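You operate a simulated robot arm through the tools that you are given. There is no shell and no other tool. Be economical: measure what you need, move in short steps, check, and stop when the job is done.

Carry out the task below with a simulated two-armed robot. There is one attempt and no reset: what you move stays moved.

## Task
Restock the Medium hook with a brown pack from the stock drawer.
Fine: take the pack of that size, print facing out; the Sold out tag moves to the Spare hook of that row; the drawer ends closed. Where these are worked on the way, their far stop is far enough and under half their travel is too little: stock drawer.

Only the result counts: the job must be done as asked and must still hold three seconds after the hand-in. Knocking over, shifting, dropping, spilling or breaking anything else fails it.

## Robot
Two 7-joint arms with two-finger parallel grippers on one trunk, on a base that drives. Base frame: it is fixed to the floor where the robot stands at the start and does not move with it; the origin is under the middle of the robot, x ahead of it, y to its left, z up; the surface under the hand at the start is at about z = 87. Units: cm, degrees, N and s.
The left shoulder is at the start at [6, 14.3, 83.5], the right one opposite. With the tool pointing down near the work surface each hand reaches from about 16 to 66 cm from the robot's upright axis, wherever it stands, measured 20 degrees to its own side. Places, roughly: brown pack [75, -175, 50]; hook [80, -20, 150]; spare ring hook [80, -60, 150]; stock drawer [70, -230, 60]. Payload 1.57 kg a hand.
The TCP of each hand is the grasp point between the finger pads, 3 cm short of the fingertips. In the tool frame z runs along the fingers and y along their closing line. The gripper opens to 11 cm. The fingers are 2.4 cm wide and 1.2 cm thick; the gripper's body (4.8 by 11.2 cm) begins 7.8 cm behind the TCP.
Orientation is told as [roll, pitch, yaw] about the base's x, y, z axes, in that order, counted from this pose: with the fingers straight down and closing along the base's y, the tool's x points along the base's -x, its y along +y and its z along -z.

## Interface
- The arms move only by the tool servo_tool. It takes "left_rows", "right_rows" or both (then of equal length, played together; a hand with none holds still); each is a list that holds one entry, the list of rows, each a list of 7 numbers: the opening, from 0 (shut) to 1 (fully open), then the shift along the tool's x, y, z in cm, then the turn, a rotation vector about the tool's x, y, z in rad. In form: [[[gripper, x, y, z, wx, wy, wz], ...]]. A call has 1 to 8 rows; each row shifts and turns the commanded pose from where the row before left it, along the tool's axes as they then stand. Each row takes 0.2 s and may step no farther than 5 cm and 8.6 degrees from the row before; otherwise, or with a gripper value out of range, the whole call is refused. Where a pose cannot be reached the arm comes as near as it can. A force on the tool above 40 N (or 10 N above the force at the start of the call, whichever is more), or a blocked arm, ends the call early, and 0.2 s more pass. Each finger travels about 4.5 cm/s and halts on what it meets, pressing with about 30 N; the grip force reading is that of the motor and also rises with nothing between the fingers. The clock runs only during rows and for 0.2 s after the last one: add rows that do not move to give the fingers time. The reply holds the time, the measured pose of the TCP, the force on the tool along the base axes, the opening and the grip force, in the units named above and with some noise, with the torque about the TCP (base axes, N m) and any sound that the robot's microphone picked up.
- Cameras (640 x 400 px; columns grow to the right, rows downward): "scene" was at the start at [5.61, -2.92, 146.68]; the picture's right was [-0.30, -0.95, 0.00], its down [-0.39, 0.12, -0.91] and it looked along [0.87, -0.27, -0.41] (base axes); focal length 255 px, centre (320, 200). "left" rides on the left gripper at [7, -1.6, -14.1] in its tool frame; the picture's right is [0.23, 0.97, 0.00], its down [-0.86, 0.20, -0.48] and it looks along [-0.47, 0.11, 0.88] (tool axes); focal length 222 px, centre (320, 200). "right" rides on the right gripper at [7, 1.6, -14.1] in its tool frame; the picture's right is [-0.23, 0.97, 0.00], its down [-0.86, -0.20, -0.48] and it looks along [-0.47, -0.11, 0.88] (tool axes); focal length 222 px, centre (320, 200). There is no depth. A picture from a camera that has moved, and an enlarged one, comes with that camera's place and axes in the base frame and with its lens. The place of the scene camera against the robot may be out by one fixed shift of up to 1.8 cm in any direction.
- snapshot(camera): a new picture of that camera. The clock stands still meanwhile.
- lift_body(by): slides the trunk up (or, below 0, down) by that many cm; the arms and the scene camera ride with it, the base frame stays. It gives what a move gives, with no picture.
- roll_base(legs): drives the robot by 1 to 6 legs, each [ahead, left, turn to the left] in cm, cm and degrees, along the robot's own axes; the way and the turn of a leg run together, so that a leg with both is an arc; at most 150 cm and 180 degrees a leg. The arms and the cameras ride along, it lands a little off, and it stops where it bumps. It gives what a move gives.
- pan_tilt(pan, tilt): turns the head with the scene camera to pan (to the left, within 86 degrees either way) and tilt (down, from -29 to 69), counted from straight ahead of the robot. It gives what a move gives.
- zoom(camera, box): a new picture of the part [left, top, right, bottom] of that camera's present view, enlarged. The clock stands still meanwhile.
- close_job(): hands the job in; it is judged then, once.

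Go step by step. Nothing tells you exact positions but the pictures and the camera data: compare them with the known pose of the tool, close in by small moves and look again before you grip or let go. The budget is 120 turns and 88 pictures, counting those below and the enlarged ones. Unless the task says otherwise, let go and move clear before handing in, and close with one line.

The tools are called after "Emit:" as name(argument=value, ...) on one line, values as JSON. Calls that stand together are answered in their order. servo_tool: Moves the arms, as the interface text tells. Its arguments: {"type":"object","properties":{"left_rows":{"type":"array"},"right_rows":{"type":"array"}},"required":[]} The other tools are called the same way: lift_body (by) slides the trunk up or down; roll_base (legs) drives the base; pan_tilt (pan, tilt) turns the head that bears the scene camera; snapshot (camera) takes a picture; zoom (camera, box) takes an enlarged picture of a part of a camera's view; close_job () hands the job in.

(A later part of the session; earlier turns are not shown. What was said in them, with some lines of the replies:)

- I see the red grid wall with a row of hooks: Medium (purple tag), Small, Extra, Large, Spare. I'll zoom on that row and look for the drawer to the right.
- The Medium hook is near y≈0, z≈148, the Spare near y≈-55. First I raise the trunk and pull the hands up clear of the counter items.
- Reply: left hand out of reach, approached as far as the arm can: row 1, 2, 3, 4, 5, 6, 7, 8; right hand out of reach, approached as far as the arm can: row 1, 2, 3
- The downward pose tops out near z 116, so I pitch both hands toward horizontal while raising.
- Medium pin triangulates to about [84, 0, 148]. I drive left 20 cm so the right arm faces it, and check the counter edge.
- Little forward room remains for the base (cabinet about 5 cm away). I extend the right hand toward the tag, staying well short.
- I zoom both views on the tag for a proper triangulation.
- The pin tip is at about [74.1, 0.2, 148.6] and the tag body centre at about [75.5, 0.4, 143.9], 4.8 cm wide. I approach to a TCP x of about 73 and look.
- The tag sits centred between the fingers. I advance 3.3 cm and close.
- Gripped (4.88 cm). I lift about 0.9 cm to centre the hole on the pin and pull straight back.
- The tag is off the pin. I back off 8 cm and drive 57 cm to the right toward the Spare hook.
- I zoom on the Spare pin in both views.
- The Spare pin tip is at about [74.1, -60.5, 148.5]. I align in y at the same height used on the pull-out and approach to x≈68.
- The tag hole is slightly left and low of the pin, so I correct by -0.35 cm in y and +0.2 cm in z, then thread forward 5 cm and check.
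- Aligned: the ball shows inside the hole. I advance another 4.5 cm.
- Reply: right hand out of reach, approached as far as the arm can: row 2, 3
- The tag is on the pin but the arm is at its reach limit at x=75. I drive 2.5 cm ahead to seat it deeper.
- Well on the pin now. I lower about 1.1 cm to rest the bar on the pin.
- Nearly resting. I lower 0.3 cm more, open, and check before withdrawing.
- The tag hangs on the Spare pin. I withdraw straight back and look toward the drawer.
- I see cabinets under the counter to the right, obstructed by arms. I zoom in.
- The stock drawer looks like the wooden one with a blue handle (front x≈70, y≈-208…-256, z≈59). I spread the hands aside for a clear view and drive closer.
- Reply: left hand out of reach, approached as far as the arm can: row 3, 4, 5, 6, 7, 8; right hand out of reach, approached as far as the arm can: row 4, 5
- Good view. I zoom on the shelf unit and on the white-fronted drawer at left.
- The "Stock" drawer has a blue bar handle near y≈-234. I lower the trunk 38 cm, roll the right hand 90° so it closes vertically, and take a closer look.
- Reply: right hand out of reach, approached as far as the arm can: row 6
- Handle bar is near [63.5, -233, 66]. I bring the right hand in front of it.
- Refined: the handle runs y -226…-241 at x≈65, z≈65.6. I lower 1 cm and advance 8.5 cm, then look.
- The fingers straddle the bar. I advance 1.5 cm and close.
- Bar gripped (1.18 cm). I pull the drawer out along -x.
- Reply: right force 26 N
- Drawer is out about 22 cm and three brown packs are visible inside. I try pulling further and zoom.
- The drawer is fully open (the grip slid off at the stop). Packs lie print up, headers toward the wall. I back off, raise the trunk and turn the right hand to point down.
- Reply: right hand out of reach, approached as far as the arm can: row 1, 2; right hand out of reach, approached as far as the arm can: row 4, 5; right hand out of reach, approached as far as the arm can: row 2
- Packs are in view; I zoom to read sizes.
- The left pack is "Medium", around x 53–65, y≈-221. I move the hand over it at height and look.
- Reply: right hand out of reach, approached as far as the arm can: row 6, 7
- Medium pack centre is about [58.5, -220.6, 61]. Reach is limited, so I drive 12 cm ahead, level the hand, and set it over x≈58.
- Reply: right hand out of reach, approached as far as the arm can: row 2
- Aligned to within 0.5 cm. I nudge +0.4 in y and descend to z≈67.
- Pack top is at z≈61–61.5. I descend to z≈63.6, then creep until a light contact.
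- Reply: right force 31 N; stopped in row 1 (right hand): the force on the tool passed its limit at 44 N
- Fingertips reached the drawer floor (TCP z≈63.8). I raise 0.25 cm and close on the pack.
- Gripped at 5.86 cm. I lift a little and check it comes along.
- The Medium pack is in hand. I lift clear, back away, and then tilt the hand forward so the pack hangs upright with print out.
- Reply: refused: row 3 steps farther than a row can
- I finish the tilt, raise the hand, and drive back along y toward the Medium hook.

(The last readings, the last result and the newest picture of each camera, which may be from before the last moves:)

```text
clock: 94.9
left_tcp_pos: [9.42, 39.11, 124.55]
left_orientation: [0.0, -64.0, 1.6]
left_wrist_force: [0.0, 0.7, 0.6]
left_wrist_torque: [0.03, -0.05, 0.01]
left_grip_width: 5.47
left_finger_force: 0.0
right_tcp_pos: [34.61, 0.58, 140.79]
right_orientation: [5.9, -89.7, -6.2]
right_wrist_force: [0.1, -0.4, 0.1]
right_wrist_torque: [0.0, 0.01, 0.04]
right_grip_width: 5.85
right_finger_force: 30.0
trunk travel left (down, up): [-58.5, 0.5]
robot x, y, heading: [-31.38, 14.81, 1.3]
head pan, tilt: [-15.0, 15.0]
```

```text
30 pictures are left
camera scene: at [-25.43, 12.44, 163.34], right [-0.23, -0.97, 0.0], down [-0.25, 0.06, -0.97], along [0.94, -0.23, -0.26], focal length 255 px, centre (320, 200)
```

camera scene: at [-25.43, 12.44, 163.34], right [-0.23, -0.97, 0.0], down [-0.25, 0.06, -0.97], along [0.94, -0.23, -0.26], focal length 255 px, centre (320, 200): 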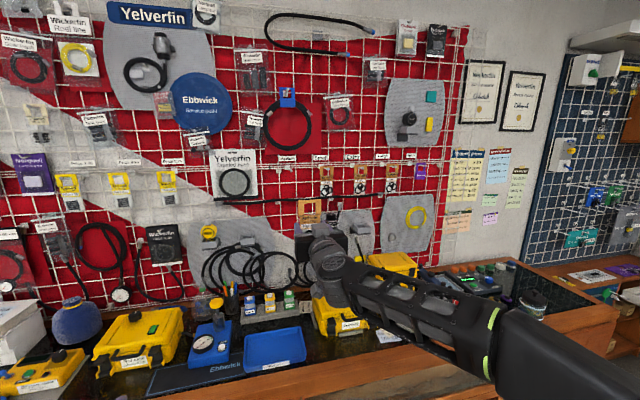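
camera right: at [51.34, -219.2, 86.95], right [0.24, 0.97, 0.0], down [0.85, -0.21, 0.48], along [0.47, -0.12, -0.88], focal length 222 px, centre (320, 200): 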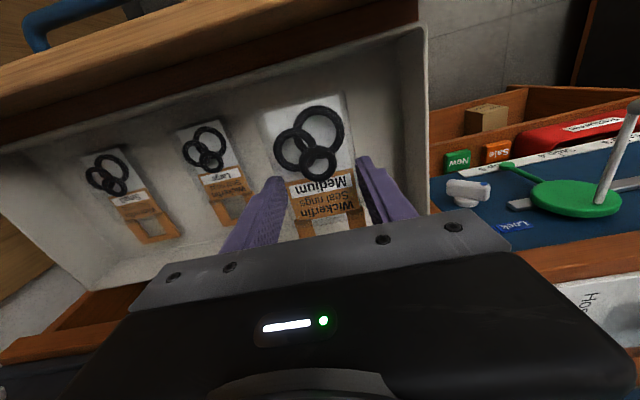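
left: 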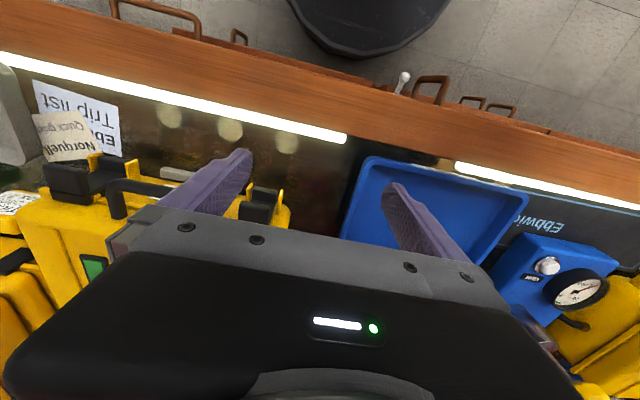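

The tag hangs on Spare. I drive ahead 30 cm, correcting heading, then check the alignment with the Medium pin.

Emit:
roll_base(legs=[[30, 0, -1.3]])

Emit:
zoom(camera="scene", box=[240, 130, 400, 230])

Emit:
snapshot(camera="right")

```text
clock: 96.9
left_tcp_pos: [38.83, 38.56, 124.53]
left_orientation: [0.1, -64.1, 0.4]
left_wrist_force: [0.2, -0.8, -0.3]
left_wrist_torque: [0.0, 0.01, -0.02]
left_grip_width: 5.51
left_finger_force: 0.0
right_tcp_pos: [63.24, -0.4, 140.75]
right_orientation: [5.4, -89.8, -7.0]
right_wrist_force: [0.4, 0.0, 0.0]
right_wrist_torque: [0.0, -0.02, 0.02]
right_grip_width: 5.87
right_finger_force: 29.8
trunk travel left (down, up): [-58.5, 0.5]
robot x, y, heading: [-2.08, 15.1, 0.0]
head pan, tilt: [-15.0, 15.0]
```

```text
4.00 times, centred on (320, 180) of scene
camera zoom: at [3.59, 12.76, 163.34], right [-0.25, -0.97, 0.0], down [-0.25, 0.07, -0.97], along [0.93, -0.24, -0.26], focal length 1019 px, centre (320, 280)
```

zoom: 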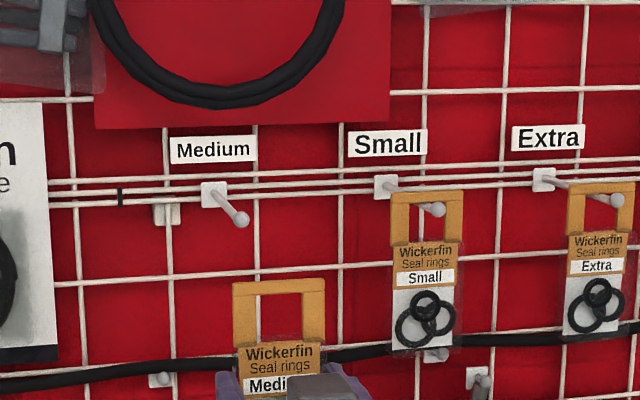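

```text
28 pictures are left
camera right: at [49.16, 1.53, 133.86], right [0.03, 0.97, 0.23], down [-0.48, -0.19, 0.86], along [0.88, -0.13, 0.46], focal length 222 px, centre (320, 200)
```

right: 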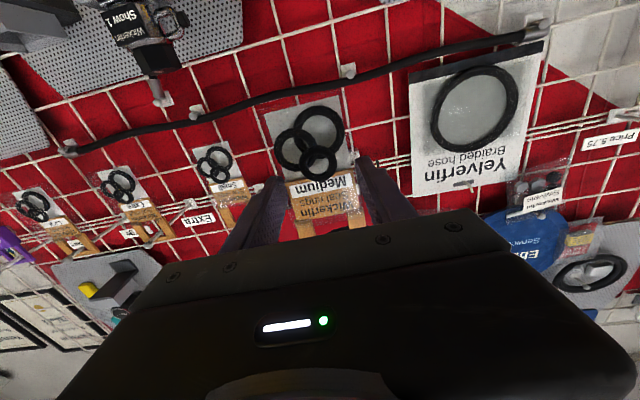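

Relative to the pin, the hole needs about +4.5–5 cm up and +1 cm in y; tool yaw is about -1.7°. I correct and recheck.

Emit:
servo_tool(right_rows=[[[0.3, -2, 0.5, 0, -0.03, 0, 0], [0.3, -2.5, 0.5, 0, 0, 0, 0], [0.3, 0, 0, 2, 0, 0, 0], [0.3, 0, 0, 0, 0, 0, 0]]])

Emit:
zoom(camera="scene", box=[264, 150, 360, 210])

Emit:
snapshot(camera="right")

```text
clock: 97.9
left_tcp_pos: [38.62, 38.7, 124.55]
left_orientation: [0.0, -64.0, 0.4]
left_wrist_force: [0.7, 0.1, -0.7]
left_wrist_torque: [0.0, -0.03, 0.01]
left_grip_width: 5.54
left_finger_force: 0.1
right_tcp_pos: [65.31, 0.66, 145.29]
right_orientation: [9.3, -89.8, -9.1]
right_wrist_force: [-0.1, -0.5, 0.5]
right_wrist_torque: [-0.01, 0.03, -0.01]
right_grip_width: 5.86
right_finger_force: 29.7
trunk travel left (down, up): [-58.5, 0.5]
robot x, y, heading: [-2.62, 15.17, 0.2]
head pan, tilt: [-15.0, 15.0]
```

```text
6.67 times, centred on (312, 180) of scene
camera zoom: at [3.37, 12.76, 163.35], right [-0.25, -0.97, 0.0], down [-0.25, 0.07, -0.97], along [0.93, -0.24, -0.26], focal length 1698 px, centre (373, 333)
```

zoom: 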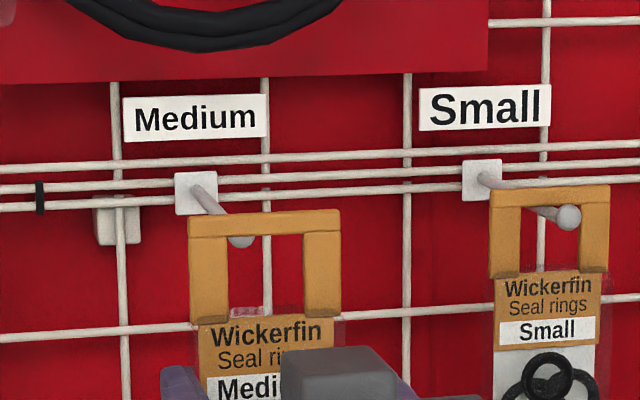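

```text
26 pictures are left
camera right: at [50.99, 2.14, 138.32], right [0.0, 0.97, 0.23], down [-0.47, -0.2, 0.86], along [0.88, -0.1, 0.46], focal length 222 px, centre (320, 200)
```

right: 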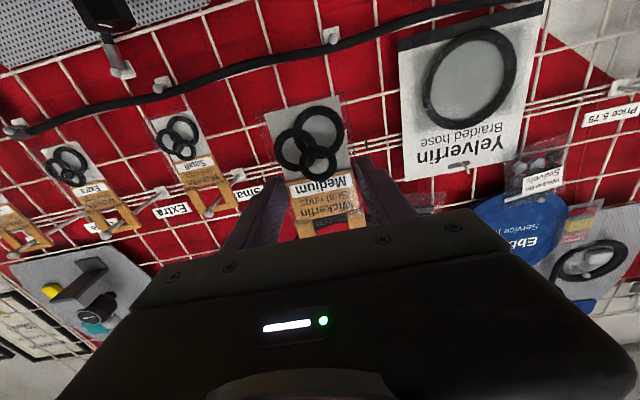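

Horizontally aligned; I raise 0.4 cm and advance 5.5 cm, then check.

Emit:
servo_tool(right_rows=[[[0.3, -0.4, 0, 0, 0, 0, 0], [0.3, 0, 0, 1.5, 0, 0, 0], [0.3, 0, 0, 1.5, 0, 0, 0], [0.3, 0, 0, 1.5, 0, 0, 0], [0.3, 0, 0, 1, 0, 0, 0]]])

Emit:
zoom(camera="scene", box=[264, 150, 360, 210])

```text
clock: 99.1
left_tcp_pos: [38.78, 38.74, 124.53]
left_orientation: [-0.1, -64.0, 0.3]
left_wrist_force: [0.0, 0.2, -0.2]
left_wrist_torque: [0.06, 0.02, 0.01]
left_grip_width: 5.52
left_finger_force: 0.0
right_tcp_pos: [70.94, 0.68, 145.54]
right_orientation: [3.4, -89.7, -3.1]
right_wrist_force: [-0.9, 0.0, -0.8]
right_wrist_torque: [0.0, 0.01, 0.04]
right_grip_width: 5.89
right_finger_force: 30.0
trunk travel left (down, up): [-58.5, 0.5]
robot x, y, heading: [-2.55, 15.45, 0.3]
head pan, tilt: [-15.0, 15.0]
```

```text
6.67 times, centred on (312, 180) of scene
camera zoom: at [3.48, 12.76, 163.35], right [-0.25, -0.97, 0.0], down [-0.25, 0.07, -0.97], along [0.93, -0.24, -0.26], focal length 1698 px, centre (373, 333)
```

zoom: 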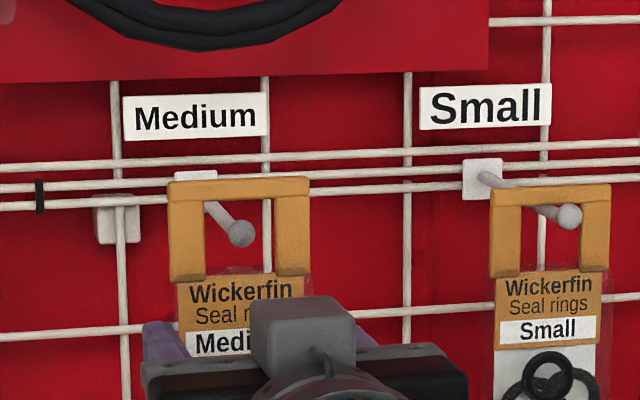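

The ball is centred in the hole. I advance 2 cm by arm and 3.5 cm by base.

Emit:
servo_tool(right_rows=[[[0.3, 0, 0, 1, 0, 0, 0], [0.3, 0, 0, 1, 0, 0, 0]]])

Emit:
roll_base(legs=[[3.5, 0, 0]])

Emit:
zoom(camera="scene", box=[264, 150, 360, 210])

```text
clock: 99.7
left_tcp_pos: [38.8, 38.59, 124.61]
left_orientation: [0.1, -64.0, 0.3]
left_wrist_force: [-1.0, 0.2, 0.5]
left_wrist_torque: [-0.05, 0.03, -0.01]
left_grip_width: 5.5
left_finger_force: 0.1
right_tcp_pos: [72.95, 0.61, 145.76]
right_orientation: [-0.2, -89.7, 0.4]
right_wrist_force: [-0.4, 0.0, -0.7]
right_wrist_torque: [0.01, 0.02, 0.01]
right_grip_width: 5.88
right_finger_force: 30.2
trunk travel left (down, up): [-58.5, 0.5]
robot x, y, heading: [-2.29, 15.38, 0.3]
head pan, tilt: [-15.0, 15.0]
```

```text
clock: 100.6
left_tcp_pos: [42.35, 38.71, 124.37]
left_orientation: [0.0, -63.9, 0.3]
left_wrist_force: [0.1, -0.3, -0.4]
left_wrist_torque: [0.02, 0.02, -0.01]
left_grip_width: 5.5
left_finger_force: 0.1
right_tcp_pos: [76.48, 0.59, 145.57]
right_orientation: [4.0, -89.5, -3.8]
right_wrist_force: [0.4, -0.2, -0.6]
right_wrist_torque: [0.01, -0.01, -0.03]
right_grip_width: 5.85
right_finger_force: 30.0
trunk travel left (down, up): [-58.5, 0.5]
robot x, y, heading: [1.14, 15.22, 0.2]
head pan, tilt: [-15.0, 15.0]
```

```text
6.67 times, centred on (312, 180) of scene
camera zoom: at [7.15, 12.78, 163.34], right [-0.25, -0.97, 0.0], down [-0.25, 0.07, -0.97], along [0.93, -0.25, -0.26], focal length 1698 px, centre (373, 333)
```

zoom: 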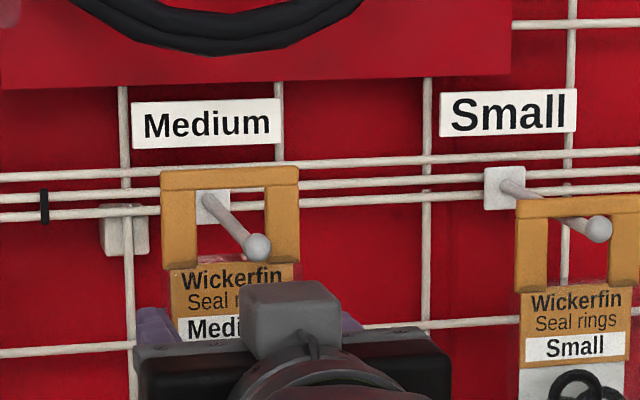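

Threaded well past the ball. I lower 1.3 cm onto the pin and check.

Emit:
servo_tool(right_rows=[[[0.3, 0.5, 0, 0, 0, 0, 0], [0.3, 0.5, 0, 0, 0, 0, 0], [0.3, 0.3, 0, 0, 0, 0, 0], [0.3, 0, 0, 0, 0, 0, 0]]])

Emit:
zoom(camera="scene", box=[264, 150, 360, 210])

```text
clock: 101.6
left_tcp_pos: [42.16, 38.69, 124.43]
left_orientation: [0.0, -64.0, 0.3]
left_wrist_force: [-0.6, 0.2, -0.3]
left_wrist_torque: [0.0, 0.01, 0.0]
left_grip_width: 5.49
left_finger_force: 0.0
right_tcp_pos: [76.29, 0.7, 144.5]
right_orientation: [5.8, -89.6, -5.6]
right_wrist_force: [-0.4, -0.1, -0.8]
right_wrist_torque: [-0.03, 0.02, 0.01]
right_grip_width: 5.89
right_finger_force: 29.7
trunk travel left (down, up): [-58.5, 0.5]
robot x, y, heading: [1.35, 15.32, 0.4]
head pan, tilt: [-15.0, 15.0]
```

```text
6.67 times, centred on (312, 180) of scene
camera zoom: at [6.88, 12.77, 163.35], right [-0.25, -0.97, 0.0], down [-0.25, 0.07, -0.97], along [0.93, -0.25, -0.26], focal length 1698 px, centre (373, 333)
```

zoom: 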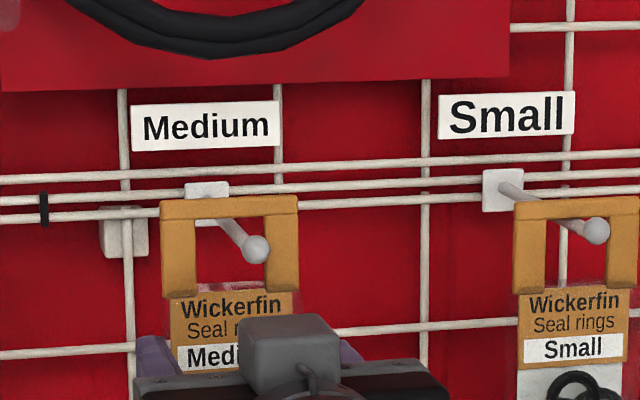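

Bar is just above the pin. I lower 0.3 cm and release.

Emit:
servo_tool(right_rows=[[[0.3, 0.3, 0, 0, 0, 0, 0], [0.3, 0, 0, 0, 0, 0, 0], [0.6, 0, 0, 0, 0, 0, 0], [0.7, 0, 0, 0, 0, 0, 0], [0.75, 0, 0, 0, 0, 0, 0], [0.75, 0, 0, 0, 0, 0, 0]]])

Emit:
zoom(camera="scene", box=[264, 150, 360, 210])

```text
clock: 103.0
left_tcp_pos: [42.19, 38.72, 124.54]
left_orientation: [0.0, -64.0, 0.3]
left_wrist_force: [-0.2, 0.1, 0.1]
left_wrist_torque: [0.04, -0.01, 0.0]
left_grip_width: 5.49
left_finger_force: 0.2
right_tcp_pos: [76.33, 0.54, 144.28]
right_orientation: [6.2, -89.7, -6.0]
right_wrist_force: [0.6, -0.9, -0.6]
right_wrist_torque: [0.01, 0.04, -0.02]
right_grip_width: 8.22
right_finger_force: 0.0
trunk travel left (down, up): [-58.5, 0.5]
robot x, y, heading: [0.92, 15.17, 0.4]
head pan, tilt: [-15.0, 15.0]
```

```text
6.67 times, centred on (312, 180) of scene
camera zoom: at [6.87, 12.77, 163.35], right [-0.25, -0.97, 0.0], down [-0.25, 0.07, -0.97], along [0.93, -0.25, -0.26], focal length 1698 px, centre (373, 333)
```

zoom: 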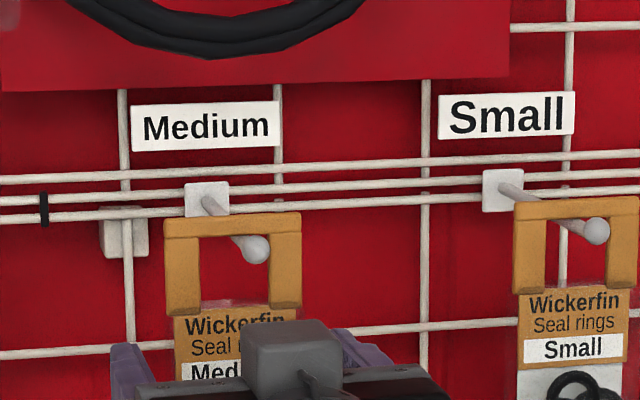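

The pack hangs free on the Medium pin. I withdraw straight back and check the whole row.

Emit:
servo_tool(right_rows=[[[0.75, 0, 0, -2, 0, 0, 0], [0.75, 0, 0, -2, 0, 0, 0], [0.75, 0, 0, -3, 0, 0, 0], [0.75, 0, 0, -4, 0, 0, 0], [0.75, 0, 0, -4, 0, 0, 0], [0.75, 0, 0, -4, 0, 0, 0], [0.75, 0, 0, -4, 0, 0, 0], [0.75, 0, 0, -4, 0, 0, 0]]])

Emit:
zoom(camera="scene", box=[250, 120, 490, 270])

Emit:
roll_base(legs=[[-30, 0, 0]])

```text
clock: 104.8
left_tcp_pos: [42.06, 38.74, 124.4]
left_orientation: [0.0, -64.1, 0.3]
left_wrist_force: [0.8, -0.3, 0.3]
left_wrist_torque: [-0.01, -0.01, 0.02]
left_grip_width: 5.52
left_finger_force: 0.0
right_tcp_pos: [49.02, 0.37, 144.34]
right_orientation: [10.1, -89.7, -9.8]
right_wrist_force: [-0.3, -0.1, -0.3]
right_wrist_torque: [-0.02, -0.02, -0.02]
right_grip_width: 8.27
right_finger_force: 0.1
trunk travel left (down, up): [-58.5, 0.5]
robot x, y, heading: [1.0, 15.13, 0.2]
head pan, tilt: [-15.0, 15.0]
```

```text
2.67 times, centred on (370, 195) of scene
camera zoom: at [6.7, 12.76, 163.36], right [-0.25, -0.97, 0.0], down [-0.25, 0.07, -0.97], along [0.93, -0.24, -0.26], focal length 679 px, centre (187, 213)
```

zoom: 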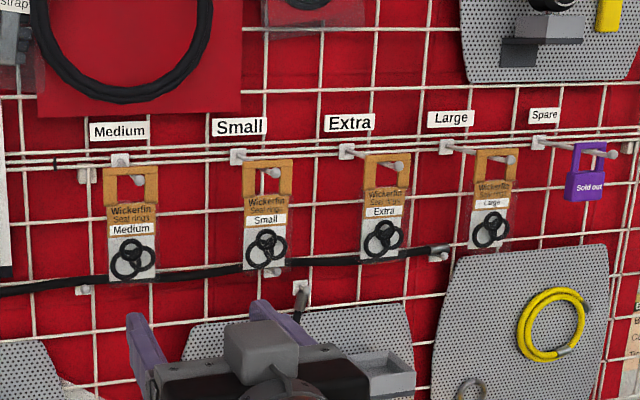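

```text
clock: 106.8
left_tcp_pos: [12.09, 38.39, 124.52]
left_orientation: [0.1, -64.1, 0.1]
left_wrist_force: [-0.3, 0.1, 0.2]
left_wrist_torque: [-0.01, 0.01, 0.02]
left_grip_width: 5.48
left_finger_force: 0.0
right_tcp_pos: [18.88, 0.12, 144.31]
right_orientation: [7.4, -89.7, -7.4]
right_wrist_force: [-0.5, -0.9, 0.4]
right_wrist_torque: [0.02, 0.04, 0.02]
right_grip_width: 8.25
right_finger_force: 0.1
trunk travel left (down, up): [-58.5, 0.5]
robot x, y, heading: [-29.32, 15.06, 0.1]
head pan, tilt: [-15.0, 15.0]
```

All hooks look right: Medium pack print out, Sold out tag on Spare. I return to close the drawer.

Emit:
roll_base(legs=[[0, -111, 0], [0, -111, 0]])

Emit:
lift_body(by=-40)

Emit:
servo_tool(right_rows=[[[0, 4, 0, 0, 0, 0, 0], [0, 4, 0, 0, 0, 0, 0], [0, 4, 0, 0, 0, 0, 0], [0, 4, 0, 0, 0, 0, 0], [0, 4, 0, 0, 0, 0, 0], [0, 4, 0, 0, 0, 0, 0], [0, 4, 0, 0, 0, 0, 0], [0, 4, 0, 0, 0, 0, 0]]])

Emit:
pan_tilt(pan=-12, tilt=35)

Emit:
snapshot(camera="scene")

```text
clock: 117.8
left_tcp_pos: [12.42, -182.91, 124.57]
left_orientation: [0.0, -64.1, 0.6]
left_wrist_force: [-0.6, -0.5, 0.0]
left_wrist_torque: [-0.02, 0.0, 0.02]
left_grip_width: 5.49
left_finger_force: 0.1
right_tcp_pos: [19.6, -221.02, 144.4]
right_orientation: [9.8, -89.7, -9.3]
right_wrist_force: [0.1, 0.6, -0.1]
right_wrist_torque: [0.01, -0.01, 0.05]
right_grip_width: 8.25
right_finger_force: 0.0
trunk travel left (down, up): [-58.5, 0.5]
robot x, y, heading: [-28.78, -206.33, 0.8]
head pan, tilt: [-15.0, 15.0]
```

```text
clock: 121.6
left_tcp_pos: [12.27, -182.81, 84.5]
left_orientation: [-0.1, -64.1, 0.6]
left_wrist_force: [-0.5, 0.1, 1.5]
left_wrist_torque: [0.0, 0.01, 0.0]
left_grip_width: 5.5
left_finger_force: 0.0
right_tcp_pos: [19.65, -221.13, 104.36]
right_orientation: [7.2, -89.7, -6.6]
right_wrist_force: [0.0, 0.5, 0.4]
right_wrist_torque: [0.0, 0.01, -0.01]
right_grip_width: 8.26
right_finger_force: 0.1
trunk travel left (down, up): [-18.5, 40.5]
robot x, y, heading: [-28.68, -206.62, 0.7]
head pan, tilt: [-15.0, 15.0]
```

```text
clock: 123.4
left_tcp_pos: [12.38, -182.79, 84.48]
left_orientation: [0.0, -64.1, 0.6]
left_wrist_force: [-0.6, -0.7, -0.3]
left_wrist_torque: [0.02, 0.01, 0.01]
left_grip_width: 5.49
left_finger_force: 0.1
right_tcp_pos: [26.48, -219.45, 75.89]
right_orientation: [13.8, -89.7, -13.3]
right_wrist_force: [-0.9, -0.4, -0.8]
right_wrist_torque: [0.0, 0.02, -0.02]
right_grip_width: 0.02
right_finger_force: 20.9
right hand out of reach, approached as far as the arm can: row 4, 5, 6, 7, 8
trunk travel left (down, up): [-18.5, 40.5]
robot x, y, heading: [-28.57, -206.5, 0.7]
head pan, tilt: [-15.0, 15.0]
```

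```text
clock: 124.2
left_tcp_pos: [12.36, -182.86, 84.49]
left_orientation: [-0.1, -64.0, 0.5]
left_wrist_force: [-0.2, -0.2, -0.7]
left_wrist_torque: [-0.01, 0.0, -0.03]
left_grip_width: 5.51
left_finger_force: 0.2
right_tcp_pos: [26.41, -219.43, 76.07]
right_orientation: [6.8, -89.7, -6.2]
right_wrist_force: [0.4, -0.1, 0.1]
right_wrist_torque: [-0.01, 0.02, 0.01]
right_grip_width: 0.01
right_finger_force: 21.0
trunk travel left (down, up): [-18.5, 40.5]
robot x, y, heading: [-28.56, -206.31, 0.7]
head pan, tilt: [-12.0, 35.0]
```

```text
20 pictures are left
camera scene: at [-23.24, -208.31, 120.16], right [-0.2, -0.98, 0.0], down [-0.56, 0.11, -0.82], along [0.8, -0.16, -0.57], focal length 255 px, centre (320, 200)
```

scene: 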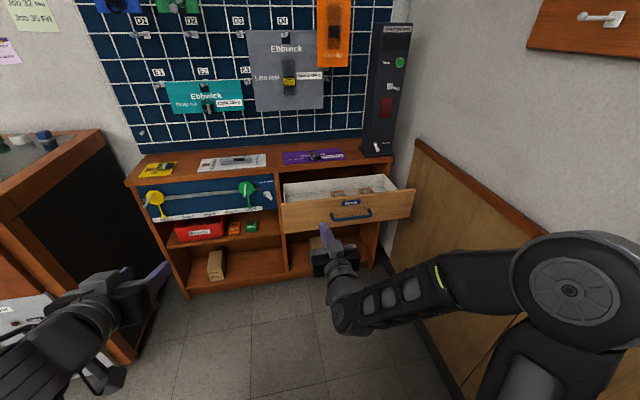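

I lower the trunk 10 cm so the closed fingertips face the drawer front left of the handle, and approach.

Emit:
lift_body(by=-10)

Emit:
servo_tool(right_rows=[[[0, 0, -0.6, 3, 0, 0, 0], [0, 0, -0.6, 3, 0, 0, 0], [0, 0, 0, 3, 0, 0, 0], [0, 0, 0, 1.5, 0, 0, 0]]])

Emit:
zoom(camera="scene", box=[220, 140, 460, 290])

```text
clock: 125.6
left_tcp_pos: [12.34, -182.81, 74.46]
left_orientation: [0.0, -64.0, 0.5]
left_wrist_force: [0.2, -0.6, -0.4]
left_wrist_torque: [0.01, 0.0, 0.04]
left_grip_width: 5.51
left_finger_force: 0.2
right_tcp_pos: [26.34, -219.41, 65.87]
right_orientation: [6.5, -89.9, -6.0]
right_wrist_force: [0.1, -0.5, -0.7]
right_wrist_torque: [-0.02, -0.01, -0.01]
right_grip_width: 0.0
right_finger_force: 21.2
trunk travel left (down, up): [-8.5, 50.5]
robot x, y, heading: [-28.81, -206.51, 0.5]
head pan, tilt: [-12.0, 35.0]
```

```text
clock: 126.6
left_tcp_pos: [12.39, -182.87, 74.48]
left_orientation: [0.0, -64.1, 0.7]
left_wrist_force: [0.4, -0.2, 0.5]
left_wrist_torque: [-0.04, -0.01, 0.02]
left_grip_width: 5.47
left_finger_force: 0.1
right_tcp_pos: [36.59, -220.69, 65.73]
right_orientation: [4.5, -89.7, -4.0]
right_wrist_force: [-1.6, 0.1, 0.1]
right_wrist_torque: [0.02, 0.0, 0.03]
right_grip_width: 0.01
right_finger_force: 21.3
trunk travel left (down, up): [-8.5, 50.5]
robot x, y, heading: [-28.49, -206.58, 0.4]
head pan, tilt: [-12.0, 35.0]
```

```text
2.67 times, centred on (340, 215) of scene
camera zoom: at [-23.25, -208.31, 110.15], right [-0.2, -0.98, 0.0], down [-0.56, 0.11, -0.82], along [0.8, -0.16, -0.57], focal length 679 px, centre (267, 160)
```

zoom: 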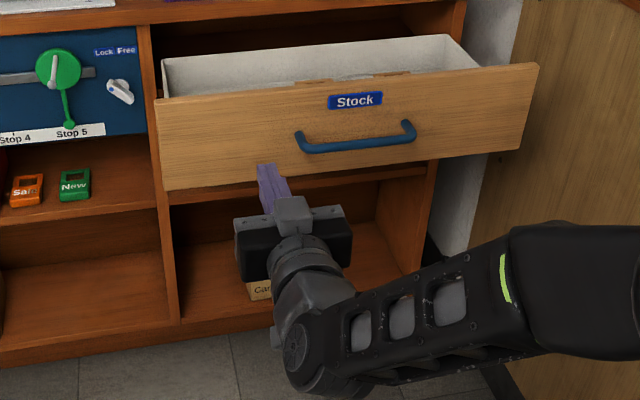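

I raise 1.5 cm and push forward gently.

Emit:
servo_tool(right_rows=[[[0, -1.5, 0, 0, 0, 0, 0], [0, 0, 0, 2, 0, 0, 0], [0, 0, 0, 2, 0, 0, 0], [0, 0, 0, 2, 0, 0, 0], [0, 0, 0, 2, 0, 0, 0], [0, 0, 0, 2, 0, 0, 0], [0, 0, 0, 2, 0, 0, 0], [0, 0, 0, 2, 0, 0, 0]]])

Emit:
zoom(camera="scene", box=[220, 140, 460, 290])

```text
clock: 128.4
left_tcp_pos: [12.37, -182.85, 74.53]
left_orientation: [0.0, -64.0, 0.6]
left_wrist_force: [0.9, -0.1, -0.2]
left_wrist_torque: [0.01, -0.01, -0.02]
left_grip_width: 5.51
left_finger_force: 0.0
right_tcp_pos: [50.84, -220.4, 67.12]
right_orientation: [6.0, -89.7, -5.4]
right_wrist_force: [-0.3, 1.3, 0.6]
right_wrist_torque: [0.0, 0.02, 0.0]
right_grip_width: 0.01
right_finger_force: 21.2
trunk travel left (down, up): [-8.5, 50.5]
robot x, y, heading: [-28.46, -206.36, 0.5]
head pan, tilt: [-12.0, 35.0]
```

```text
2.67 times, centred on (340, 215) of scene
camera zoom: at [-23.25, -208.31, 110.15], right [-0.2, -0.98, 0.0], down [-0.56, 0.11, -0.82], along [0.8, -0.16, -0.57], focal length 679 px, centre (267, 160)
```

zoom: 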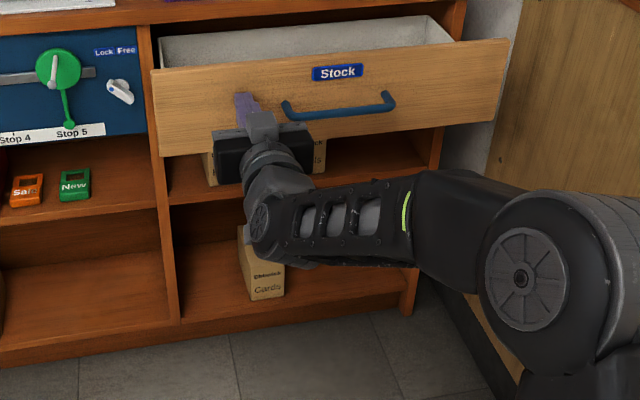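

The drawer is sliding in. I continue by arm, then by driving ahead.

Emit:
servo_tool(right_rows=[[[0, 0, 0, 1.5, 0, 0, 0], [0, 0, 0, 1.5, 0, 0, 0], [0, 0, 0, 1, 0, 0, 0]]])

Emit:
roll_base(legs=[[6, 0, 0]])

Emit:
zoom(camera="scene", box=[220, 140, 460, 290])

```text
clock: 129.2
left_tcp_pos: [12.41, -182.76, 74.51]
left_orientation: [0.0, -64.1, 0.5]
left_wrist_force: [-0.1, -0.3, 0.4]
left_wrist_torque: [-0.01, 0.0, 0.0]
left_grip_width: 5.51
left_finger_force: 0.0
right_tcp_pos: [54.79, -220.41, 67.18]
right_orientation: [3.6, -89.6, -2.9]
right_wrist_force: [0.1, 0.5, -0.2]
right_wrist_torque: [0.02, 0.02, 0.0]
right_grip_width: 0.0
right_finger_force: 21.4
trunk travel left (down, up): [-8.5, 50.5]
robot x, y, heading: [-28.63, -206.41, 0.6]
head pan, tilt: [-12.0, 35.0]
```

```text
clock: 130.1
left_tcp_pos: [18.38, -182.82, 74.48]
left_orientation: [-0.1, -64.1, 0.5]
left_wrist_force: [0.6, -0.1, -0.4]
left_wrist_torque: [-0.03, 0.04, -0.04]
left_grip_width: 5.48
left_finger_force: 0.1
right_tcp_pos: [60.72, -220.41, 67.25]
right_orientation: [5.0, -89.6, -4.6]
right_wrist_force: [0.1, -0.4, 0.3]
right_wrist_torque: [0.01, 0.0, 0.0]
right_grip_width: 0.01
right_finger_force: 20.7
trunk travel left (down, up): [-8.5, 50.5]
robot x, y, heading: [-22.94, -206.19, 0.4]
head pan, tilt: [-12.0, 35.0]
```

```text
2.67 times, centred on (340, 215) of scene
camera zoom: at [-17.23, -208.26, 110.15], right [-0.2, -0.98, 0.0], down [-0.56, 0.11, -0.82], along [0.8, -0.16, -0.57], focal length 679 px, centre (267, 160)
```

zoom: 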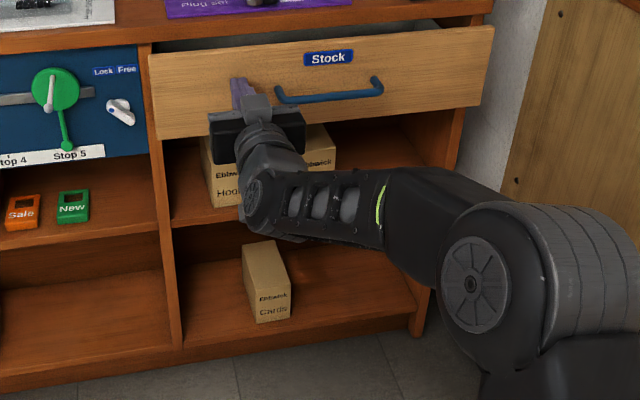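

Only a few centimetres remain. I push on in 1 cm steps until it stops.

Emit:
servo_tool(right_rows=[[[0, 0, 0, 1, 0, 0, 0], [0, 0, 0, 1, 0, 0, 0], [0, 0, 0, 1, 0, 0, 0], [0, 0, 0, 0.6, 0, 0, 0], [0, 0, 0, 0.6, 0, 0, 0]]])

Emit:
zoom(camera="scene", box=[250, 140, 442, 260])

```text
clock: 131.3
left_tcp_pos: [18.26, -182.72, 74.69]
left_orientation: [0.2, -64.2, 0.5]
left_wrist_force: [0.7, -0.5, 0.2]
left_wrist_torque: [0.01, 0.0, -0.05]
left_grip_width: 5.53
left_finger_force: 0.0
right_tcp_pos: [65.05, -220.54, 67.39]
right_orientation: [8.7, -89.7, -8.3]
right_wrist_force: [-14.3, -1.8, -1.2]
right_wrist_torque: [0.01, -0.13, -0.11]
right_grip_width: 0.03
right_finger_force: 21.4
trunk travel left (down, up): [-8.5, 50.5]
robot x, y, heading: [-22.6, -206.2, 0.3]
head pan, tilt: [-12.0, 35.0]
```

```text
3.33 times, centred on (346, 200) of scene
camera zoom: at [-17.33, -208.27, 110.15], right [-0.2, -0.98, 0.0], down [-0.56, 0.11, -0.82], along [0.8, -0.16, -0.57], focal length 849 px, centre (233, 200)
```

zoom: 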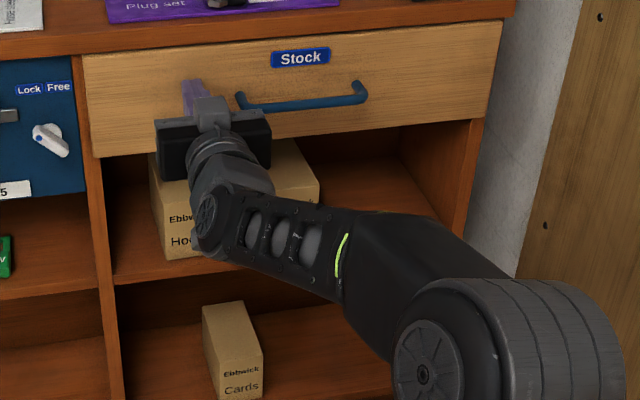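

Resistance of 14 N suggests the stop. I press a little more, then retreat and look.

Emit:
servo_tool(right_rows=[[[0, 0, 0, 0.4, 0, 0, 0], [0, 0, 0, 0.3, 0, 0, 0]]])

Emit:
servo_tool(right_rows=[[[0, 0, 0, -2, 0, 0, 0], [0, 0, 0, -3, 0, 0, 0], [0, 0, 0, -4, 0, 0, 0], [0, 0, 0, -4, 0, 0, 0]]])

Emit:
roll_base(legs=[[-15, 0, 0]])

Emit:
snapshot(camera="scene")

Emit:
zoom(camera="scene", box=[240, 130, 432, 250])

```text
clock: 131.7
left_tcp_pos: [18.24, -182.84, 74.52]
left_orientation: [0.2, -64.2, 0.3]
left_wrist_force: [0.6, 0.0, -0.2]
left_wrist_torque: [-0.02, -0.02, 0.01]
left_grip_width: 5.47
left_finger_force: 0.1
right_tcp_pos: [65.01, -220.57, 67.31]
right_orientation: [8.7, -89.6, -8.2]
right_wrist_force: [-23.4, -0.7, 3.1]
right_wrist_torque: [0.0, -0.35, -0.1]
right_grip_width: 0.0
right_finger_force: 21.1
trunk travel left (down, up): [-8.5, 50.5]
robot x, y, heading: [-23.04, -206.16, 0.6]
head pan, tilt: [-12.0, 35.0]
stopped in row 1 (right hand): the force on the tool passed its limit at 49 N (the readings are from after the stop); the commanded pose is now the measured one
```

```text
clock: 132.7
left_tcp_pos: [18.38, -182.93, 74.44]
left_orientation: [-0.1, -64.0, 0.5]
left_wrist_force: [0.4, 0.5, 0.1]
left_wrist_torque: [0.02, 0.01, 0.02]
left_grip_width: 5.52
left_finger_force: 0.2
right_tcp_pos: [52.21, -220.54, 67.05]
right_orientation: [5.7, -89.6, -5.3]
right_wrist_force: [0.1, 0.3, -0.5]
right_wrist_torque: [0.0, -0.01, -0.02]
right_grip_width: 0.0
right_finger_force: 21.0
trunk travel left (down, up): [-8.5, 50.5]
robot x, y, heading: [-22.45, -206.23, 0.6]
head pan, tilt: [-12.0, 35.0]
```

```text
clock: 134.2
left_tcp_pos: [5.08, -183.28, 74.46]
left_orientation: [0.4, -64.0, 1.0]
left_wrist_force: [-0.3, 0.2, 0.5]
left_wrist_torque: [-0.01, -0.05, 0.01]
left_grip_width: 5.52
left_finger_force: 0.1
right_tcp_pos: [39.48, -220.84, 66.84]
right_orientation: [2.7, -89.3, -1.5]
right_wrist_force: [0.4, -0.7, 0.3]
right_wrist_torque: [0.0, -0.01, -0.01]
right_grip_width: 0.01
right_finger_force: 21.3
trunk travel left (down, up): [-8.5, 50.5]
robot x, y, heading: [-35.58, -207.24, 1.4]
head pan, tilt: [-12.0, 35.0]
stopped in leg 1: the robot was blocked; the commanded pose is now the measured one
```

```text
15 pictures are left
camera scene: at [-30.19, -209.2, 110.15], right [-0.19, -0.98, 0.0], down [-0.56, 0.11, -0.82], along [0.8, -0.15, -0.57], focal length 255 px, centre (320, 200)
```

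scene: 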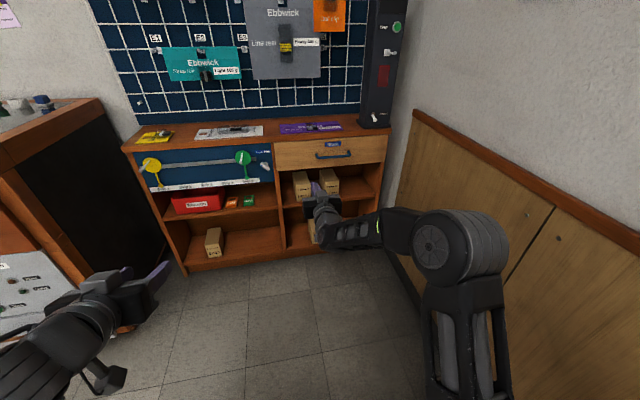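

```text
3.33 times, centred on (336, 190) of scene
camera zoom: at [-30.19, -209.2, 110.15], right [-0.19, -0.98, 0.0], down [-0.56, 0.11, -0.82], along [0.8, -0.15, -0.57], focal length 849 px, centre (267, 233)
```

zoom: 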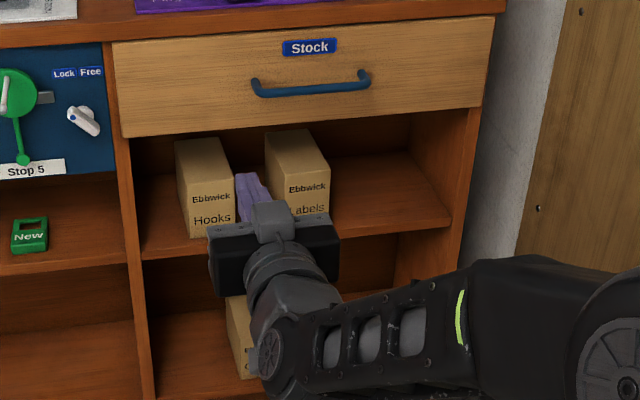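

The drawer is closed, but the base bumped something while backing. I ease forward and look to both sides.

Emit:
roll_base(legs=[[4, 0, 0]])

Emit:
pan_tilt(pan=-86, tilt=45)

Emit:
snapshot(camera="scene")

Emit:
pan_tilt(pan=86, tilt=45)

Emit:
snapshot(camera="scene")

```text
clock: 135.1
left_tcp_pos: [9.03, -183.13, 74.54]
left_orientation: [0.2, -63.9, 1.1]
left_wrist_force: [-0.2, 0.3, 0.3]
left_wrist_torque: [0.01, 0.01, -0.01]
left_grip_width: 5.47
left_finger_force: 0.0
right_tcp_pos: [43.41, -220.66, 66.95]
right_orientation: [0.5, -89.3, 0.5]
right_wrist_force: [0.2, 0.2, -1.0]
right_wrist_torque: [-0.04, -0.03, 0.0]
right_grip_width: 0.0
right_finger_force: 21.7
trunk travel left (down, up): [-8.5, 50.5]
robot x, y, heading: [-31.96, -207.27, 1.1]
head pan, tilt: [-12.0, 35.0]
```

```text
clock: 136.5
left_tcp_pos: [9.03, -183.21, 74.5]
left_orientation: [0.2, -64.0, 1.2]
left_wrist_force: [0.6, -0.3, -0.9]
left_wrist_torque: [0.0, -0.02, -0.03]
left_grip_width: 5.5
left_finger_force: 0.1
right_tcp_pos: [43.35, -220.7, 66.93]
right_orientation: [0.8, -89.3, 0.5]
right_wrist_force: [-0.5, -0.5, 0.1]
right_wrist_torque: [0.0, 0.0, 0.01]
right_grip_width: 0.0
right_finger_force: 21.2
trunk travel left (down, up): [-8.5, 50.5]
robot x, y, heading: [-31.76, -207.24, 1.0]
head pan, tilt: [-85.9, 45.0]
```

```text
13 pictures are left
camera scene: at [-34.24, -215.57, 108.67], right [-1.0, -0.09, 0.0], down [-0.07, 0.7, -0.71], along [0.07, -0.7, -0.71], focal length 255 px, centre (320, 200)
```

scene: 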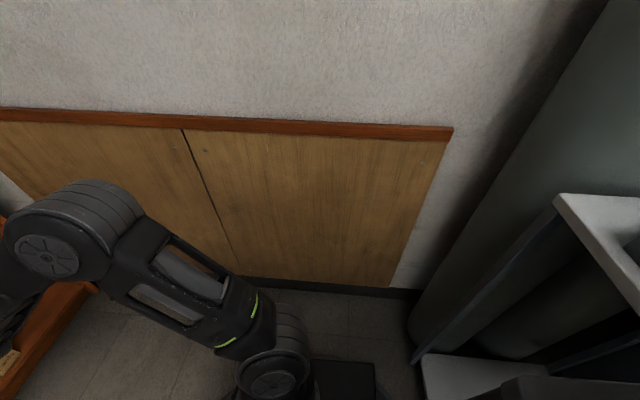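

```text
clock: 139.1
left_tcp_pos: [8.96, -183.24, 74.34]
left_orientation: [0.2, -63.9, 1.1]
left_wrist_force: [-0.4, -0.1, -0.3]
left_wrist_torque: [0.02, -0.01, 0.01]
left_grip_width: 5.5
left_finger_force: 0.0
right_tcp_pos: [43.39, -220.67, 66.86]
right_orientation: [1.0, -89.3, 0.2]
right_wrist_force: [0.2, -0.4, -0.6]
right_wrist_torque: [-0.01, -0.02, 0.03]
right_grip_width: 0.0
right_finger_force: 21.8
trunk travel left (down, up): [-8.5, 50.5]
robot x, y, heading: [-32.01, -207.57, 1.4]
head pan, tilt: [85.9, 45.0]
```

```text
12 pictures are left
camera scene: at [-34.59, -199.35, 108.67], right [1.0, -0.05, 0.0], down [-0.04, -0.71, -0.71], along [0.04, 0.71, -0.71], focal length 255 px, centre (320, 200)
```

scene: 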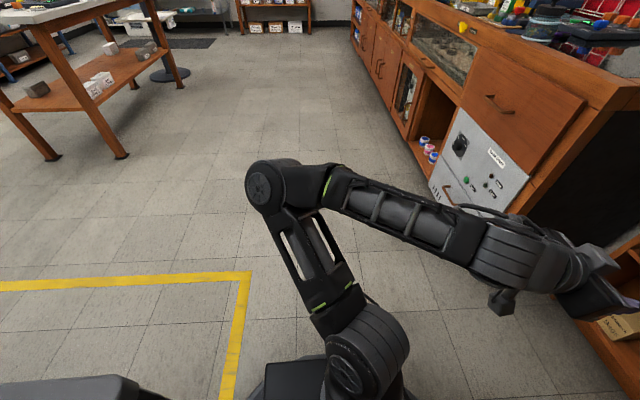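

Behind right is the cylinder bench that the base touched. I move away and turn to verify nothing was disturbed there.

Emit:
servo_tool(right_rows=[[[0, 0, 0, -4, 0, 0, 0], [0, 0, 0, -4, 0, 0, 0], [0, 0, 0, -3, 0, 0, 0]]])

Emit:
roll_base(legs=[[0, 80, 0], [0, 0, -50]])

Emit:
pan_tilt(pan=-75, tilt=20)

Emit:
snapshot(camera="scene")

```text
clock: 139.9
left_tcp_pos: [8.95, -183.21, 74.43]
left_orientation: [0.2, -64.1, 1.1]
left_wrist_force: [0.8, -0.1, -0.9]
left_wrist_torque: [-0.03, 0.02, 0.04]
left_grip_width: 5.52
left_finger_force: 0.0
right_tcp_pos: [32.52, -220.85, 67.27]
right_orientation: [1.2, -89.3, 0.0]
right_wrist_force: [0.3, 0.1, -0.3]
right_wrist_torque: [0.01, -0.01, 0.0]
right_grip_width: 0.0
right_finger_force: 21.1
trunk travel left (down, up): [-8.5, 50.5]
robot x, y, heading: [-31.76, -207.49, 1.4]
head pan, tilt: [85.9, 45.0]
```

```text
clock: 146.3
left_tcp_pos: [11.31, -146.77, 74.39]
left_orientation: [0.2, -63.9, -49.4]
left_wrist_force: [0.6, 0.3, -0.3]
left_wrist_torque: [0.0, 0.04, 0.02]
left_grip_width: 5.5
left_finger_force: 0.0
right_tcp_pos: [-2.69, -188.67, 67.26]
right_orientation: [0.8, -89.3, -50.0]
right_wrist_force: [0.4, -0.3, 0.0]
right_wrist_torque: [0.02, 0.02, 0.0]
right_grip_width: 0.0
right_finger_force: 21.1
trunk travel left (down, up): [-8.5, 50.5]
robot x, y, heading: [-33.42, -130.35, -49.0]
head pan, tilt: [85.9, 45.0]
```

```text
clock: 148.8
left_tcp_pos: [11.23, -146.71, 74.54]
left_orientation: [0.1, -64.0, -49.4]
left_wrist_force: [0.6, 0.9, 0.1]
left_wrist_torque: [0.03, 0.01, -0.01]
left_grip_width: 5.52
left_finger_force: 0.1
right_tcp_pos: [-2.81, -188.62, 67.12]
right_orientation: [0.8, -89.3, -50.2]
right_wrist_force: [0.3, -0.1, 0.5]
right_wrist_torque: [0.02, -0.03, 0.02]
right_grip_width: 0.0
right_finger_force: 20.8
trunk travel left (down, up): [-8.5, 50.5]
robot x, y, heading: [-33.15, -130.57, -49.4]
head pan, tilt: [-75.0, 20.0]
```

```text
11 pictures are left
camera scene: at [-40.64, -136.11, 112.53], right [-0.83, 0.56, 0.0], down [0.19, 0.28, -0.94], along [-0.53, -0.78, -0.34], focal length 255 px, centre (320, 200)
```

scene: 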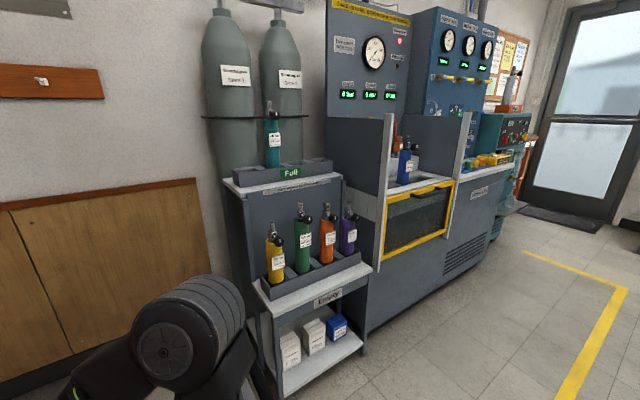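

Bottles, boxes and cylinders all stand as they did at the start; the drawer is shut, the Medium pack hangs print out and the tag is on Spare. I hand in.

Emit:
close_job()

```text
The job is handed in.
```

The Medium pack hangs on the Medium hook with its print facing out. The Sold out tag is on that row's Spare hook, and the stock drawer is closed. The base bumped the cylinder bench once while backing up, but everything on it is still upright.
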